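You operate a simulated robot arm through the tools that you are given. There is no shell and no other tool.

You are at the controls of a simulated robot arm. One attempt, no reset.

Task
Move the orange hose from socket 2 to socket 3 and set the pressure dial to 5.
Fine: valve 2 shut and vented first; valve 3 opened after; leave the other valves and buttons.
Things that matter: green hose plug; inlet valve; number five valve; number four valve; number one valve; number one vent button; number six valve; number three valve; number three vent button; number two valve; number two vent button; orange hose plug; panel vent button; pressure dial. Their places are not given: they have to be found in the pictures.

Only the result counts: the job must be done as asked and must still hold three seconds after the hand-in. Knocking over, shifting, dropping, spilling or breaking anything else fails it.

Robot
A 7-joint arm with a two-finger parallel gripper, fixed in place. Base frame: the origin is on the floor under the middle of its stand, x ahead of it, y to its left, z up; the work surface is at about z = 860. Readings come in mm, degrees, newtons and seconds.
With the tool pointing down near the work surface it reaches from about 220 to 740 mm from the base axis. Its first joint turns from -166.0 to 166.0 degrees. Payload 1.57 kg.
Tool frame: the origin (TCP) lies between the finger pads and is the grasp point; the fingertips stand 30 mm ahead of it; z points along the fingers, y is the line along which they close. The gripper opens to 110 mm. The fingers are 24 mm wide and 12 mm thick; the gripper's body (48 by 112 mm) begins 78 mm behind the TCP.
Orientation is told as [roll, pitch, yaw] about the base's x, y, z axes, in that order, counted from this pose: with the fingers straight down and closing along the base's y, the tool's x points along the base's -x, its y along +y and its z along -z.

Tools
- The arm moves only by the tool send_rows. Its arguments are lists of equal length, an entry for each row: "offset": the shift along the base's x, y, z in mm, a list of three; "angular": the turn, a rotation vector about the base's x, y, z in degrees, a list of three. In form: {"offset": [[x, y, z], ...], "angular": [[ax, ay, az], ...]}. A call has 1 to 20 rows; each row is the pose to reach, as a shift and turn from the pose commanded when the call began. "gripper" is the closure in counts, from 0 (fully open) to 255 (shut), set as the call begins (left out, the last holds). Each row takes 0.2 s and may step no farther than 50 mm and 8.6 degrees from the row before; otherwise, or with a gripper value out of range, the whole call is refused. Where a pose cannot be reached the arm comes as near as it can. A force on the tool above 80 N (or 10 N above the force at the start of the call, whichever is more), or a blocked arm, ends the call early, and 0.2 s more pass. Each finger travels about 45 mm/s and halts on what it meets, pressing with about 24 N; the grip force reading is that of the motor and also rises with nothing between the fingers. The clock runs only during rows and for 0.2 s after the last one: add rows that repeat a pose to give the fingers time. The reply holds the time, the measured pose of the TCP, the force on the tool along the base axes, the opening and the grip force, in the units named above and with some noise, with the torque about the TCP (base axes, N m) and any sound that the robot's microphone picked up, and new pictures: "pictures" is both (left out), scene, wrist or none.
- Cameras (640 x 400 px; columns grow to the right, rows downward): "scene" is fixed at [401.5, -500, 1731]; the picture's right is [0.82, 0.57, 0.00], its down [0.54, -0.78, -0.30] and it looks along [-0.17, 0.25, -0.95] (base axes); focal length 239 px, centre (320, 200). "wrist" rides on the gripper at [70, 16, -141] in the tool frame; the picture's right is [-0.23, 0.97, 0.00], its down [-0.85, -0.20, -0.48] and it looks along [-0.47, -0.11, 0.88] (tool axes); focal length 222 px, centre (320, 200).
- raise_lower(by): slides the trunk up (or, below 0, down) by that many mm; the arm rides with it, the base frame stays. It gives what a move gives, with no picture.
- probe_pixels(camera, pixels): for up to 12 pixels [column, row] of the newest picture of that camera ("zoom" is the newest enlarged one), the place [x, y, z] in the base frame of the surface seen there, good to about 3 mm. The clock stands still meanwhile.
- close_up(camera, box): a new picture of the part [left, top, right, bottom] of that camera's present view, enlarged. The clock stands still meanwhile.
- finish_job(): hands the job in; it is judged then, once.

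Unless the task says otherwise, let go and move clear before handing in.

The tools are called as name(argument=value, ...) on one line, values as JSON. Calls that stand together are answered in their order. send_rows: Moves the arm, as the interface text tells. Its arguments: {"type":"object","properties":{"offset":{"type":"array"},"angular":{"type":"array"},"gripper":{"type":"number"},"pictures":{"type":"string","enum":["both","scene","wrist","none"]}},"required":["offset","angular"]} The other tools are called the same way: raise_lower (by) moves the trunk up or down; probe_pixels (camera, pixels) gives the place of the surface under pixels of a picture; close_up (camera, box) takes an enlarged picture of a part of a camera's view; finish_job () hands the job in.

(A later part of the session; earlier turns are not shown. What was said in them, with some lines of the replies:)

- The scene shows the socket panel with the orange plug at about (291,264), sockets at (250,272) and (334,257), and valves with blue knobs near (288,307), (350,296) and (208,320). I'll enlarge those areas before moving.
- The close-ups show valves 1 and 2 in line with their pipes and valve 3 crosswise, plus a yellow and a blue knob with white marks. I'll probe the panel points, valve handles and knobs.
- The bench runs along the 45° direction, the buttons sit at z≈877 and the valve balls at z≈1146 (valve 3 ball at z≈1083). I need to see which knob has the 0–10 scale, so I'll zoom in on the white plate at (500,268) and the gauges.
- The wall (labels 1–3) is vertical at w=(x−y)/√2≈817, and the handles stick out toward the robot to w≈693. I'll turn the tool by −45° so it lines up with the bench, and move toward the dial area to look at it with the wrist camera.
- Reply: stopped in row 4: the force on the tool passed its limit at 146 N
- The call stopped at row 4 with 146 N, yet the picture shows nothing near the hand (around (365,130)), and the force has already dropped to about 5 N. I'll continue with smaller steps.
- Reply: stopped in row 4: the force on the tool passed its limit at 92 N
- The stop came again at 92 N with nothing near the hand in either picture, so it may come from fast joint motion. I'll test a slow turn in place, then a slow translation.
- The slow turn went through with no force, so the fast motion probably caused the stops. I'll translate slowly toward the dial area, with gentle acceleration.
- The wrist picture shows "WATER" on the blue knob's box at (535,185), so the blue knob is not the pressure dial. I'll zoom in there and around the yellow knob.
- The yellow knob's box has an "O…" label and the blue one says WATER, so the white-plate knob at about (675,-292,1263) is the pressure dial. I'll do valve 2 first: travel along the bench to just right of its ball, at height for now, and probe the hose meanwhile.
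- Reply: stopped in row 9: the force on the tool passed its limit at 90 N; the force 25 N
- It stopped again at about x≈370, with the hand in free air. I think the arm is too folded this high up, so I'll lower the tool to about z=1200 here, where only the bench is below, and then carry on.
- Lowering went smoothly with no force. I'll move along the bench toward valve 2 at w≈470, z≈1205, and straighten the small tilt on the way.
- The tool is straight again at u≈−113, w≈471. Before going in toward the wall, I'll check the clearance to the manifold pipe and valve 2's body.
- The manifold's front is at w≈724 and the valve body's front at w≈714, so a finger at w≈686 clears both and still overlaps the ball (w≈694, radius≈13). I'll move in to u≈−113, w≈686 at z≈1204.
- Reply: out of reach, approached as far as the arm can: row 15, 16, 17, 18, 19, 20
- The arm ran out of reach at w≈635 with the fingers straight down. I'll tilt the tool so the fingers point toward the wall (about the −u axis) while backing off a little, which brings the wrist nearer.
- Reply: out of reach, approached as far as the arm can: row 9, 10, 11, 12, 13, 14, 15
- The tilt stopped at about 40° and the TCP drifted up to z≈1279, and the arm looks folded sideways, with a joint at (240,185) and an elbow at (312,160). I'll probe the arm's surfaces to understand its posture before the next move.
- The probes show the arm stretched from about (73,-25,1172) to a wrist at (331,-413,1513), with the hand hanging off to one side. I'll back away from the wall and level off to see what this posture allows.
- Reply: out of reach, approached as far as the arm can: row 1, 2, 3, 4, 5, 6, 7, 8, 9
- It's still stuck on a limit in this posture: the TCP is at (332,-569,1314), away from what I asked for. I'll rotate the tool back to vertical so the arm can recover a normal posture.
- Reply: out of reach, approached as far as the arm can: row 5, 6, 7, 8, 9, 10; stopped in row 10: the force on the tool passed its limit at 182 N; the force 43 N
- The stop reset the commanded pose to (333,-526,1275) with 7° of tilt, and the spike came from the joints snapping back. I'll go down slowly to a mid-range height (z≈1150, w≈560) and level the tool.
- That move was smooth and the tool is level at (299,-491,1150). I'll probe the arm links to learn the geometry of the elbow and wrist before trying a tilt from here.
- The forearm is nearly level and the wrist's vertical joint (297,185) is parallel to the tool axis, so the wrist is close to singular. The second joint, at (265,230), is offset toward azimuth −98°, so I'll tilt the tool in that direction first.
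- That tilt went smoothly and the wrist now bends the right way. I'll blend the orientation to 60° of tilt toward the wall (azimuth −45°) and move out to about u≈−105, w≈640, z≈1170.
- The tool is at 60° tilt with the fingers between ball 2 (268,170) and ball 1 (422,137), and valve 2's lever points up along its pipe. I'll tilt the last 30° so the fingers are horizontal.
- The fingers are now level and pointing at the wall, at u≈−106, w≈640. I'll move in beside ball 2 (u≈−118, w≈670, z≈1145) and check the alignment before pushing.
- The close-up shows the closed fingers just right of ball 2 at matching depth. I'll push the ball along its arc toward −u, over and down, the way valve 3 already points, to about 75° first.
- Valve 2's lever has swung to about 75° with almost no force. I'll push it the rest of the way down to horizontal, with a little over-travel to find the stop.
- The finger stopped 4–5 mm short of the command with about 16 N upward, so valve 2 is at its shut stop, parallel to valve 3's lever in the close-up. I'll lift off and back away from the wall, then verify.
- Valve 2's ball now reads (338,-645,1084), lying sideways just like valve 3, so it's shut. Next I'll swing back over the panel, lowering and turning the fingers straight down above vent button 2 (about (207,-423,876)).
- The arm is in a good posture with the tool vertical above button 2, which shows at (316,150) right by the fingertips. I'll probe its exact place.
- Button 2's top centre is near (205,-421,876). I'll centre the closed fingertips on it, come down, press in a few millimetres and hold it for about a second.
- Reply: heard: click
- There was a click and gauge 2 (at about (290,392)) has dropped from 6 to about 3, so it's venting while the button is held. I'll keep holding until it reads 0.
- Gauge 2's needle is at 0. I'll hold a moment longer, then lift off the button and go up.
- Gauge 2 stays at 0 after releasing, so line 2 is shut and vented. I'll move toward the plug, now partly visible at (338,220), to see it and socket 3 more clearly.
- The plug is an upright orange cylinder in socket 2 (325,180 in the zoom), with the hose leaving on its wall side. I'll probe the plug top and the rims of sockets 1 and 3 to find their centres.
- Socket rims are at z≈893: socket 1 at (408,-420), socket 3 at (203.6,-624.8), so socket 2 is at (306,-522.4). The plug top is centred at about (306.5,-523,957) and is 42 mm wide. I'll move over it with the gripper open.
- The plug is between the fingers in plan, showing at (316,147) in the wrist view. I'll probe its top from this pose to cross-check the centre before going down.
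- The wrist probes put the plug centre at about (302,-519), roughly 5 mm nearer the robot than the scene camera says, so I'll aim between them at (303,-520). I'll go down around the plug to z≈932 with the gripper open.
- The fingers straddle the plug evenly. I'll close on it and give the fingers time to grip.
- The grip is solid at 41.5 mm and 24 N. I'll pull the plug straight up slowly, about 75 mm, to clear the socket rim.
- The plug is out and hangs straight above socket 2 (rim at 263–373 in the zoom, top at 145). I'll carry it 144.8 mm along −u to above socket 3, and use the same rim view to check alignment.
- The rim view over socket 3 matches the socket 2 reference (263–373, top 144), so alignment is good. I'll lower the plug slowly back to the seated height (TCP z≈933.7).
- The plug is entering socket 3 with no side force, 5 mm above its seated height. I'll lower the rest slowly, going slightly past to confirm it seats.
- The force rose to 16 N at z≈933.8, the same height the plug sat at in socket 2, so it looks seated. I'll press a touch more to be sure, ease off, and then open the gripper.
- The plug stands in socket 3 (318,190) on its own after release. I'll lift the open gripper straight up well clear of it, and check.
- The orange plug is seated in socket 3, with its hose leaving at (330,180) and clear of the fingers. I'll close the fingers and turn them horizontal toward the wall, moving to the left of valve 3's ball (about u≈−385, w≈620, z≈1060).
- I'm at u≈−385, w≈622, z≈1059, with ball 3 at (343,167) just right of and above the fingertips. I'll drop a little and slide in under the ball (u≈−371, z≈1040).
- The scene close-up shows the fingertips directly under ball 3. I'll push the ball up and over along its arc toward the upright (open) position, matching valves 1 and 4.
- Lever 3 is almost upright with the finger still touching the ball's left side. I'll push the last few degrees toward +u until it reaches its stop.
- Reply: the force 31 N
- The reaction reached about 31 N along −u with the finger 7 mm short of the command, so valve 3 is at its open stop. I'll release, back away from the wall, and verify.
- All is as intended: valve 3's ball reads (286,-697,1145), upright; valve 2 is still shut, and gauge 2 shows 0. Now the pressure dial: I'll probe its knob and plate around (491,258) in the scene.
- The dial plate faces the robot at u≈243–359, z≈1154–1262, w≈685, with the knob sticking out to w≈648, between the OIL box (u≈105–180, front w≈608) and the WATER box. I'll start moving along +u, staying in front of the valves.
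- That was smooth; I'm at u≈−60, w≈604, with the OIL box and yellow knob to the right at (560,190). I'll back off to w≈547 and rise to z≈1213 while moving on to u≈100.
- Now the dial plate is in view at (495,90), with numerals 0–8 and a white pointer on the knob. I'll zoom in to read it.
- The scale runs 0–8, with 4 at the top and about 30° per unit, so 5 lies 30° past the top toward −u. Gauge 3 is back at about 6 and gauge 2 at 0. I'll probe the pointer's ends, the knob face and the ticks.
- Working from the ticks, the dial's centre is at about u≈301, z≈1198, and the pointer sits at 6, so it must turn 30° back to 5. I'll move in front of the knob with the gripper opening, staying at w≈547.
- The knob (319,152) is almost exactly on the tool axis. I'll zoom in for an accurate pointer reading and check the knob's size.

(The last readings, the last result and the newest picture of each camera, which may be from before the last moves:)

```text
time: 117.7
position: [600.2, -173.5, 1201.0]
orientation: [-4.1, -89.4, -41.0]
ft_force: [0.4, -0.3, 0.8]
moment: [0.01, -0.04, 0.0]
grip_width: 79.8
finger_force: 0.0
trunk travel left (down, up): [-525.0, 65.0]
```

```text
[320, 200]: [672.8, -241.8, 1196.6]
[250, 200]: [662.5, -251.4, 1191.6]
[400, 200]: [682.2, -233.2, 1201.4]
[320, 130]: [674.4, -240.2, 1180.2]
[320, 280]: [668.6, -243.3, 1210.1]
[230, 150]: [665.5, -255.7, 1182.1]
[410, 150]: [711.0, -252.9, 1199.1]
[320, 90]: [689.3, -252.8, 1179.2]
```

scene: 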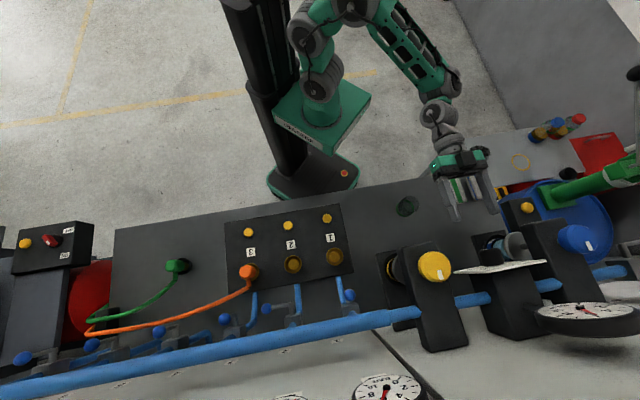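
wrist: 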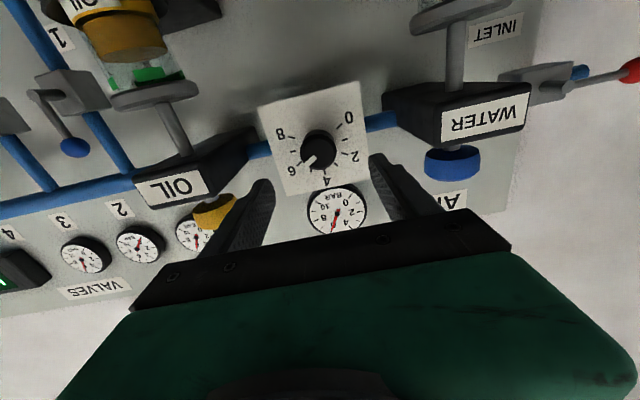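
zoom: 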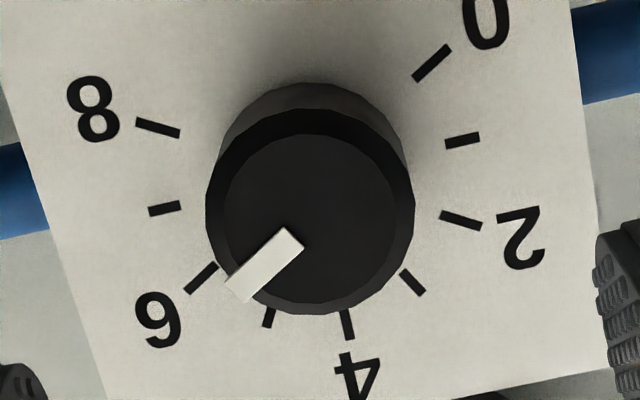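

The pointer reads about 5.8–6, with its outer end near the 6 tick. I'll move straight in so the open fingers straddle the knob, stopping with the tips about 13 mm short of the plate.

send_rows(offset=[[1, -1, 0], [4, -4, 0], [9, -9, 0], [15, -15, 0], [21, -21, -0.5], [27, -27, -0.5], [33, -33, -0.5], [39, -39, -0.5], [45, -45, -0.5], [51, -51, -0.5], [57, -57, -0.5], [61, -61, -0.5], [63, -63, -0.5], [64, -64, -0.5], [64, -64, -0.5]], angular=[[0, 0, 0], [0, 0, 0], [0, 0, 0], [0, 0, 0], [0, 0, 0], [0, 0, 0], [0, 0, 0], [0, 0, 0], [0, 0, 0], [0, 0, 0], [0, 0, 0], [0, 0, 0], [0, 0, 0], [0, 0, 0], [0, 0, 0]], gripper=70)

close_up(camera="wrist", box=[220, 80, 420, 240])

close_up(camera="scene", box=[430, 200, 570, 300])

```text
time: 120.9
position: [663.8, -236.8, 1198.1]
orientation: [-4.1, -89.4, -41.0]
ft_force: [-0.1, -0.1, 0.0]
moment: [-0.03, 0.02, 0.02]
grip_width: 80.0
finger_force: 0.0
trunk travel left (down, up): [-525.0, 65.0]
```

scene: 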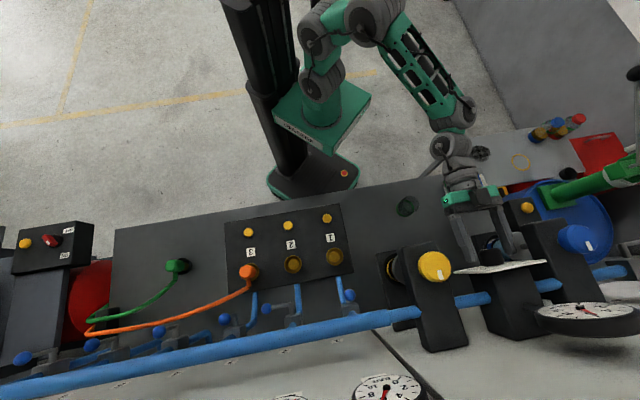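
wrist: 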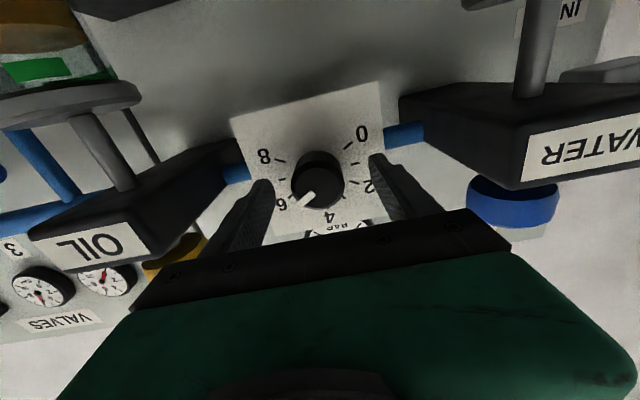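

```text
2.50 times, centred on (320, 160) of wrist
```

zoom: 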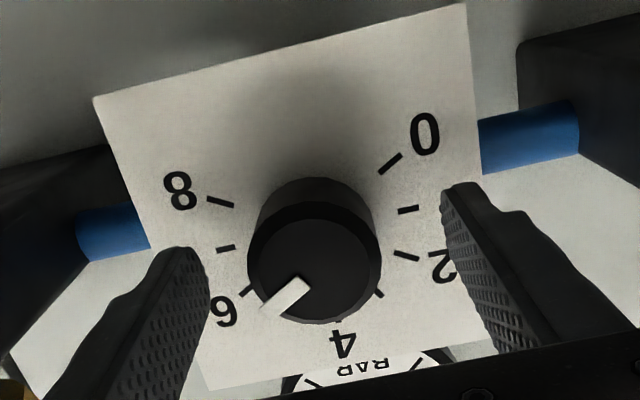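

```text
4.00 times, centred on (500, 250) of scene
```

zoom: 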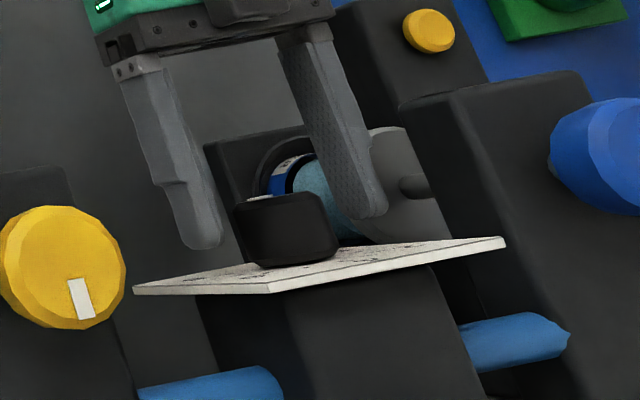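

The fingers straddle the knob evenly, with its face centre at (318,185), within about 2 mm of the tool axis. I'll close on it.

send_rows(offset=[[-0.5, -0.5, 0], [-0.5, -0.5, 0], [-0.5, -0.5, 0], [-0.5, -0.5, 0], [-0.5, -0.5, 0], [-0.5, -0.5, 0], [-0.5, -0.5, 0]], angular=[[0, 0, 0], [0, 0, 0], [0, 0, 0], [0, 0, 0], [0, 0, 0], [0, 0, 0], [0, 0, 0]], gripper=255)

close_up(camera="wrist", box=[250, 100, 390, 220])

```text
time: 122.5
position: [663.4, -240.5, 1199.4]
orientation: [-2.9, -89.4, -42.2]
ft_force: [-6.9, -4.4, -2.2]
moment: [-0.04, -0.05, -0.25]
grip_width: 41.2
finger_force: 44.8
trunk travel left (down, up): [-525.0, 65.0]
```

scene: 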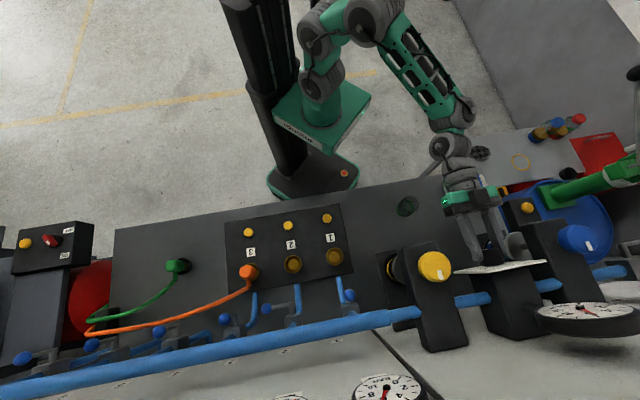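
wrist: 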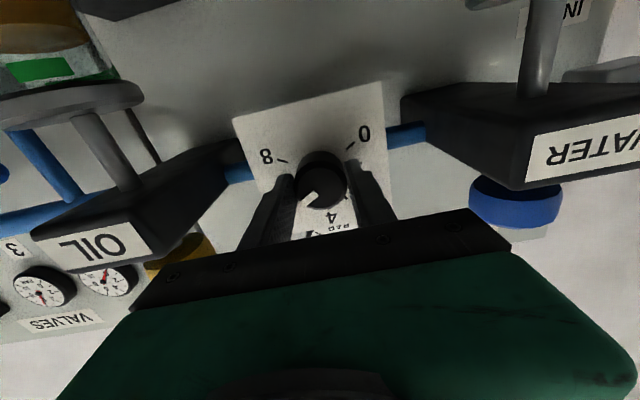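

```text
3.33 times, centred on (320, 160) of wrist
```

zoom: 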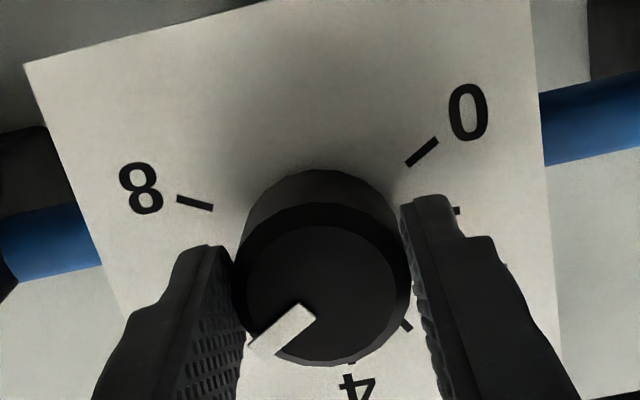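

The knob is gripped (41.2 mm), and the grip pulled the tool about 2 mm toward −u, so I'll follow that and turn about the wall-normal axis by −28°, taking the pointer from 6 toward 5.

send_rows(offset=[[-0.7, -0.7, 0], [-1.4, -1.4, 0], [-1.4, -1.4, 0], [-1.4, -1.4, 0], [-1.4, -1.4, 0], [-1.4, -1.4, 0], [-1.4, -1.4, 0], [-1.4, -1.4, 0], [-1.4, -1.4, 0], [-1.4, -1.4, 0], [-1.4, -1.4, 0], [-1.4, -1.4, 0]], angular=[[0, 0, 0], [-1, 1, 0], [-3, 3, 0], [-5, 5, 0], [-7, 7, 0], [-9, 9, 0], [-11, 11, 0], [-13, 13, 0], [-15, 15, 0], [-17, 17, 0], [-19, 19, 0], [-19.8, 19.8, 0]], gripper=255)

close_up(camera="wrist", box=[240, 100, 400, 240])

close_up(camera="scene", box=[530, 280, 640, 350])

```text
time: 125.1
position: [663.3, -239.1, 1199.7]
orientation: [-89.1, -62.1, 43.7]
ft_force: [8.2, 1.5, 6.0]
moment: [0.22, 0.25, -0.11]
grip_width: 41.4
finger_force: 44.9
trunk travel left (down, up): [-525.0, 65.0]
```

scene: 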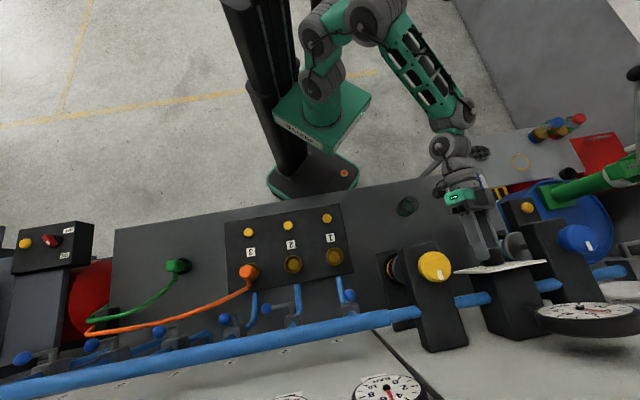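
wrist: 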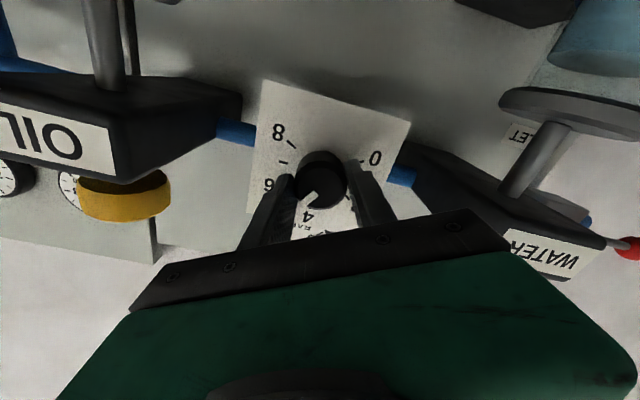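

```text
2.86 times, centred on (320, 170) of wrist
```

zoom: 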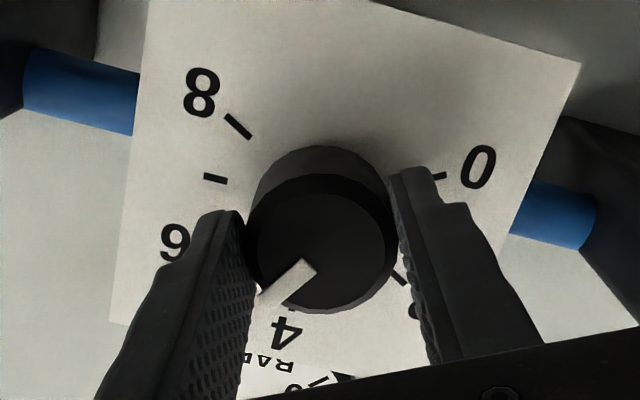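

```text
5.71 times, centred on (585, 315) of scene
```

zoom: 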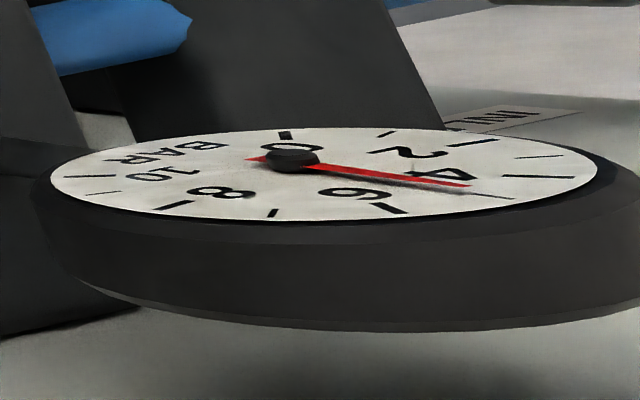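

The plate has turned relative to the gripper while the pointer stayed with it, so the knob turned; the gauge needle now sits near the 5 mark between 4 and 6. I'll open the fingers and back straight off to read it properly.

send_rows(offset=[[0, 0, 0], [0, 0, 0], [0, 0, 0], [0, 0, 0], [0, 0, 0], [0, 0, 0]], angular=[[0, 0, 0], [0, 0, 0], [0, 0, 0], [0, 0, 0], [0, 0, 0], [0, 0, 0]], gripper=70, pictures="wrist")

close_up(camera="wrist", box=[240, 100, 400, 240])

```text
time: 126.5
position: [662.8, -240.0, 1198.6]
orientation: [-88.9, -62.0, 43.8]
ft_force: [0.3, -0.2, -0.5]
moment: [0.02, -0.02, 0.0]
grip_width: 79.8
finger_force: 0.1
trunk travel left (down, up): [-525.0, 65.0]
```

wrist: 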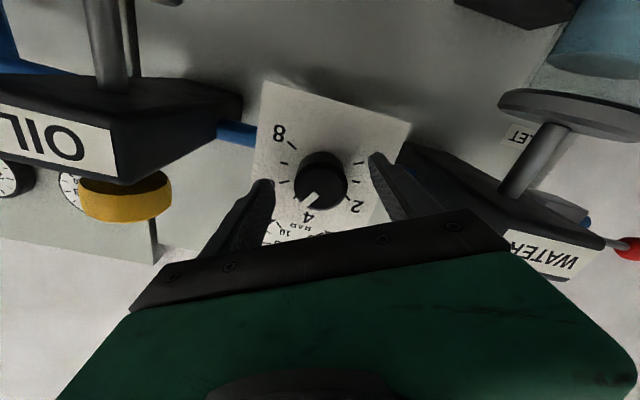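

```text
2.86 times, centred on (320, 170) of wrist
```

zoom: 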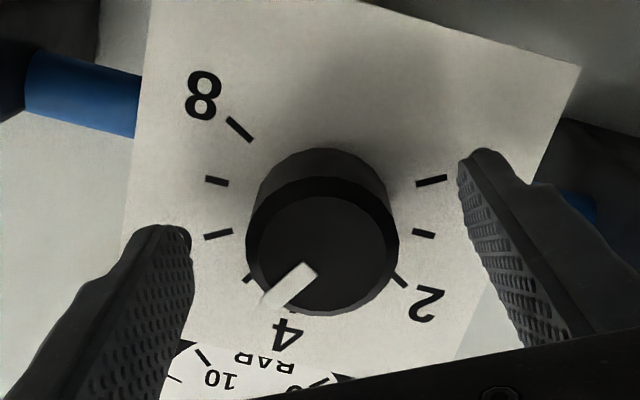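

The pointer now lies close to 5. I'll back off about 64 mm and untwist the wrist so I can read the dial and gauge from the earlier viewpoint.

send_rows(offset=[[-1, 1, 0], [-5, 5, 0], [-11, 11, 0], [-18, 18, 0], [-25, 25, 0], [-32, 32, 0], [-39, 39, 0], [-46, 46, 0], [-53, 53, 0], [-59, 59, 0], [-62, 62, 0], [-63, 63, 1], [-63, 63, 1]], angular=[[0, 0, 0], [0, 0, 0], [0, 0, 0], [1.5, -1.5, 0], [4, -4, 0], [6.5, -6.5, 0], [9, -9, 0], [11.5, -11.5, 0], [14, -14, 0], [16.5, -16.5, 0], [18.8, -18.8, 0], [19.8, -19.8, 0], [19.8, -19.8, 0]], gripper=70)

close_up(camera="wrist", box=[280, 175, 370, 245])

close_up(camera="wrist", box=[280, 115, 360, 185])

```text
time: 129.3
position: [599.6, -176.8, 1199.0]
orientation: [-0.5, -89.4, -44.6]
ft_force: [-0.4, 0.2, 0.1]
moment: [-0.01, 0.0, -0.01]
grip_width: 80.1
finger_force: 0.0
trunk travel left (down, up): [-525.0, 65.0]
```

scene: 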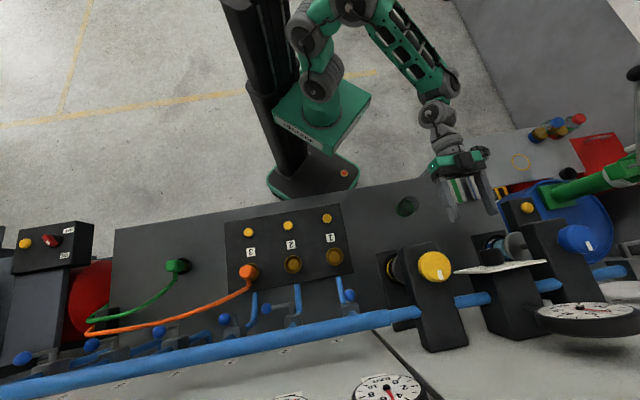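
wrist: 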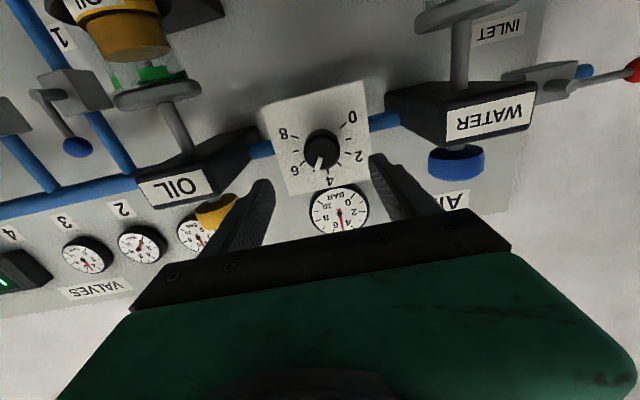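

```text
5.71 times, centred on (325, 210) of wrist
```

zoom: 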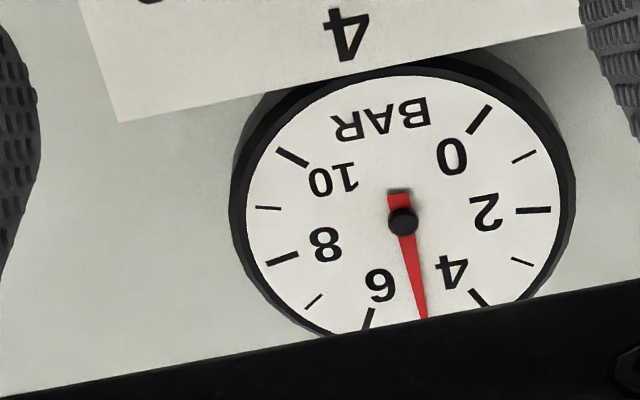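

```text
5.71 times, centred on (320, 150) of wrist
```

zoom: 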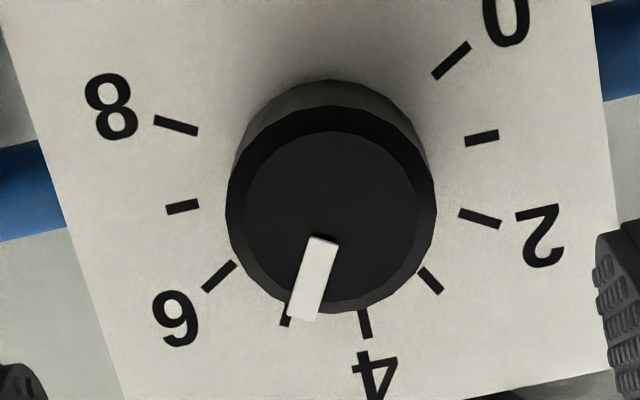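

The gauge needle reads just about 5 and my pointer estimate is 4.9–5.0, but the view is oblique. I'll tip the tool about 28° so the wrist camera looks squarely at the dial for an accurate reading.

send_rows(offset=[[-1, 1, 1], [-4, 4, 4], [-8, 8, 9], [-12, 12, 14], [-16, 16, 19], [-20, 20, 24], [-24, 24, 29], [-27, 27, 33], [-28, 28, 35], [-28, 28, 35]], angular=[[0.5, 0.5, 0], [2.5, 2.5, 0], [5, 5, 0], [8, 8, 0], [11, 11, 0], [14, 14, 0], [16.5, 16.5, 0], [18.5, 18.5, 0], [19.8, 19.8, 0], [19.8, 19.8, 0]], gripper=30)

close_up(camera="wrist", box=[260, 110, 380, 230])

```text
time: 131.5
position: [571.1, -147.5, 1233.5]
orientation: [-0.2, -61.2, -44.9]
ft_force: [0.3, 1.3, 0.4]
moment: [0.03, 0.01, 0.01]
grip_width: 97.0
finger_force: 0.0
trunk travel left (down, up): [-525.0, 65.0]
```

scene: 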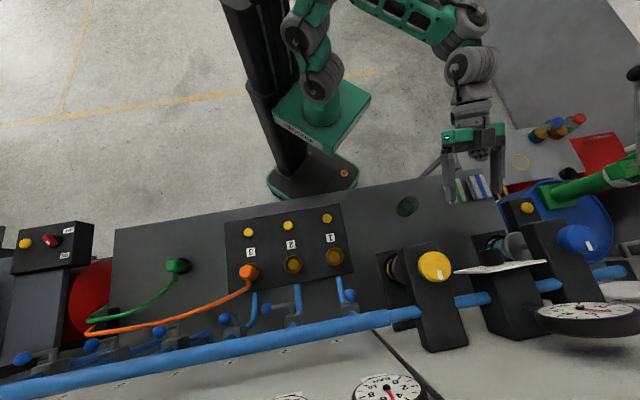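
wrist: 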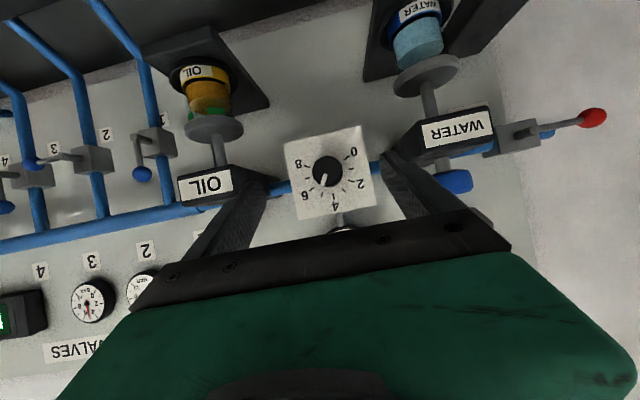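

```text
3.33 times, centred on (320, 170) of wrist
```

zoom: 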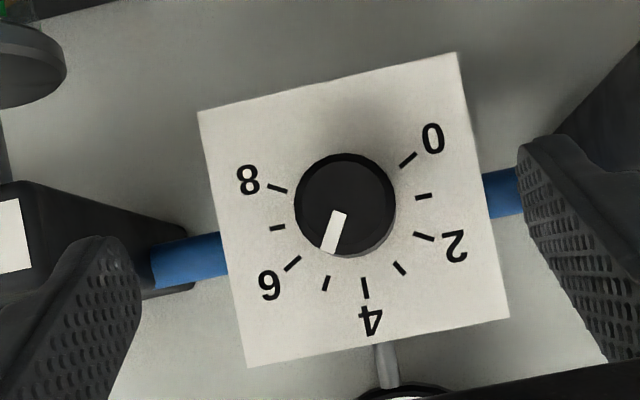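

Now the view is nearly frontal. I'll zoom in tightly on the dial.

close_up(camera="wrist", box=[294, 141, 362, 209])

close_up(camera="wrist", box=[308, 155, 348, 195])

```text
5.88 times, centred on (328, 175) of wrist
```

zoom: 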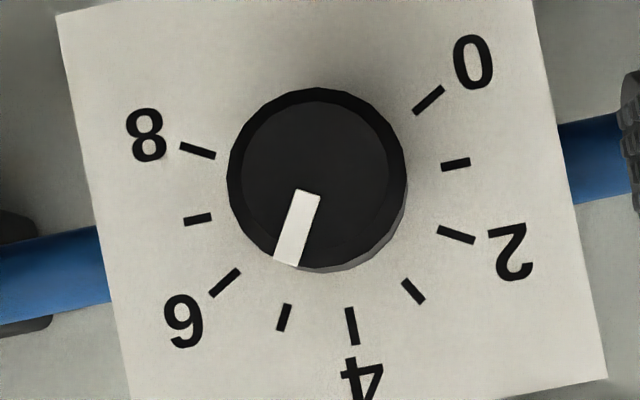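

```text
10.00 times, centred on (328, 175) of wrist
```

zoom: 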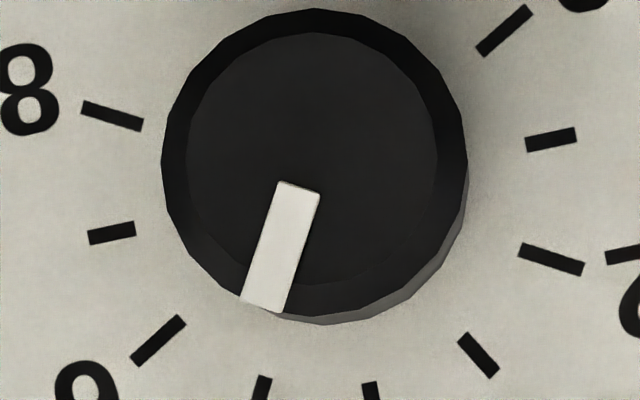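

Square on, the pointer's edges lie at −17.5° and the 5 mark at −17.9°, so the dial reads 4.99. I'll do a last check of the plug, the valves and gauges before handing in.

close_up(camera="scene", box=[200, 190, 380, 310])

close_up(camera="scene", box=[0, 250, 420, 400])

close_up(camera="wrist", box=[0, 110, 260, 360])

probe_pixels(camera="scene", pixels=[[248, 271], [248, 232], [288, 225], [327, 218], [223, 319], [267, 310]])

```text
3.33 times, centred on (290, 250) of scene
```

zoom: 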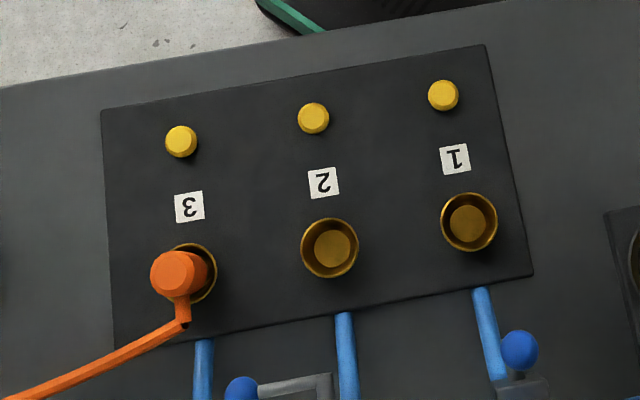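

```text
1.52 times, centred on (210, 325) of scene
```

zoom: 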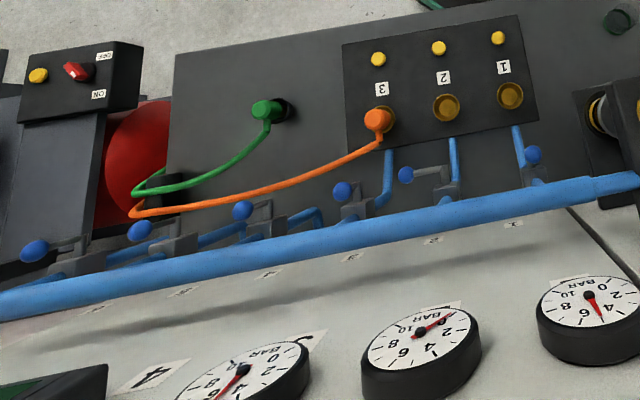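

```text
1.60 times, centred on (130, 235) of wrist
```

zoom: 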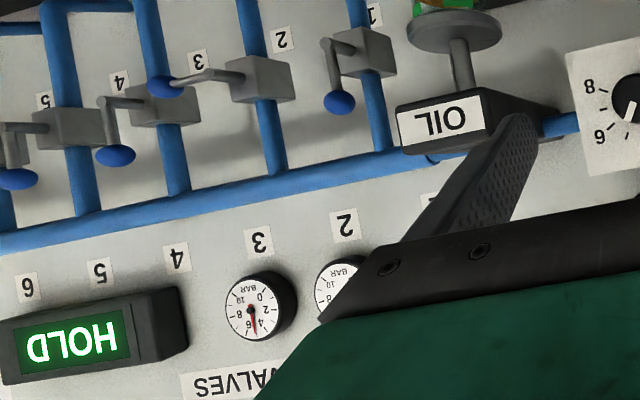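

```text
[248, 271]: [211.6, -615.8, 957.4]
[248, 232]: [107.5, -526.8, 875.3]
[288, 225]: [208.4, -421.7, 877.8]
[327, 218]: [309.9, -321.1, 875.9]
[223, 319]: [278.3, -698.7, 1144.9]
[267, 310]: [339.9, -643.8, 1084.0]
```

Everything checks out: the orange plug is in socket 3 (top at z≈957, as before), valve 2 is shut with gauge 2 at 0, and valve 3 is open with gauges 1 and 3 at about 5. The dial is on 5, the buttons are at rest and the open gripper is over 100 mm clear, so I'm handing in.

finish_job()

```text
The job is handed in.
```

The job is handed in. At the last check before the hand-in, everything was set as you asked:

- **Orange hose:** the plug is now in socket 3, seated at the same height it had in socket 2.
- **Valve 2:** it was shut first, and I held vent button 2 until gauge 2 read 0. The gauge was still at 0 at the last check.
- **Valve 3:** it was opened after the plug was in. Gauge 3 reads about 5.
- **Pressure dial:** the pointer reads 4.99 when viewed square on, and gauges 1 and 3 follow at about 5.
- **Other controls:** I did not touch the other valves or vent buttons. The three vent buttons on the socket panel are back at rest height.

Several early moves were cut short by the force limit, with readings up to 182 N. The hand was in free air each time, and I put these down to the arm's own joints moving too fast. I saw nothing knocked or shifted.

The gripper is open, and its fingertips are about 110 mm clear of the dial.
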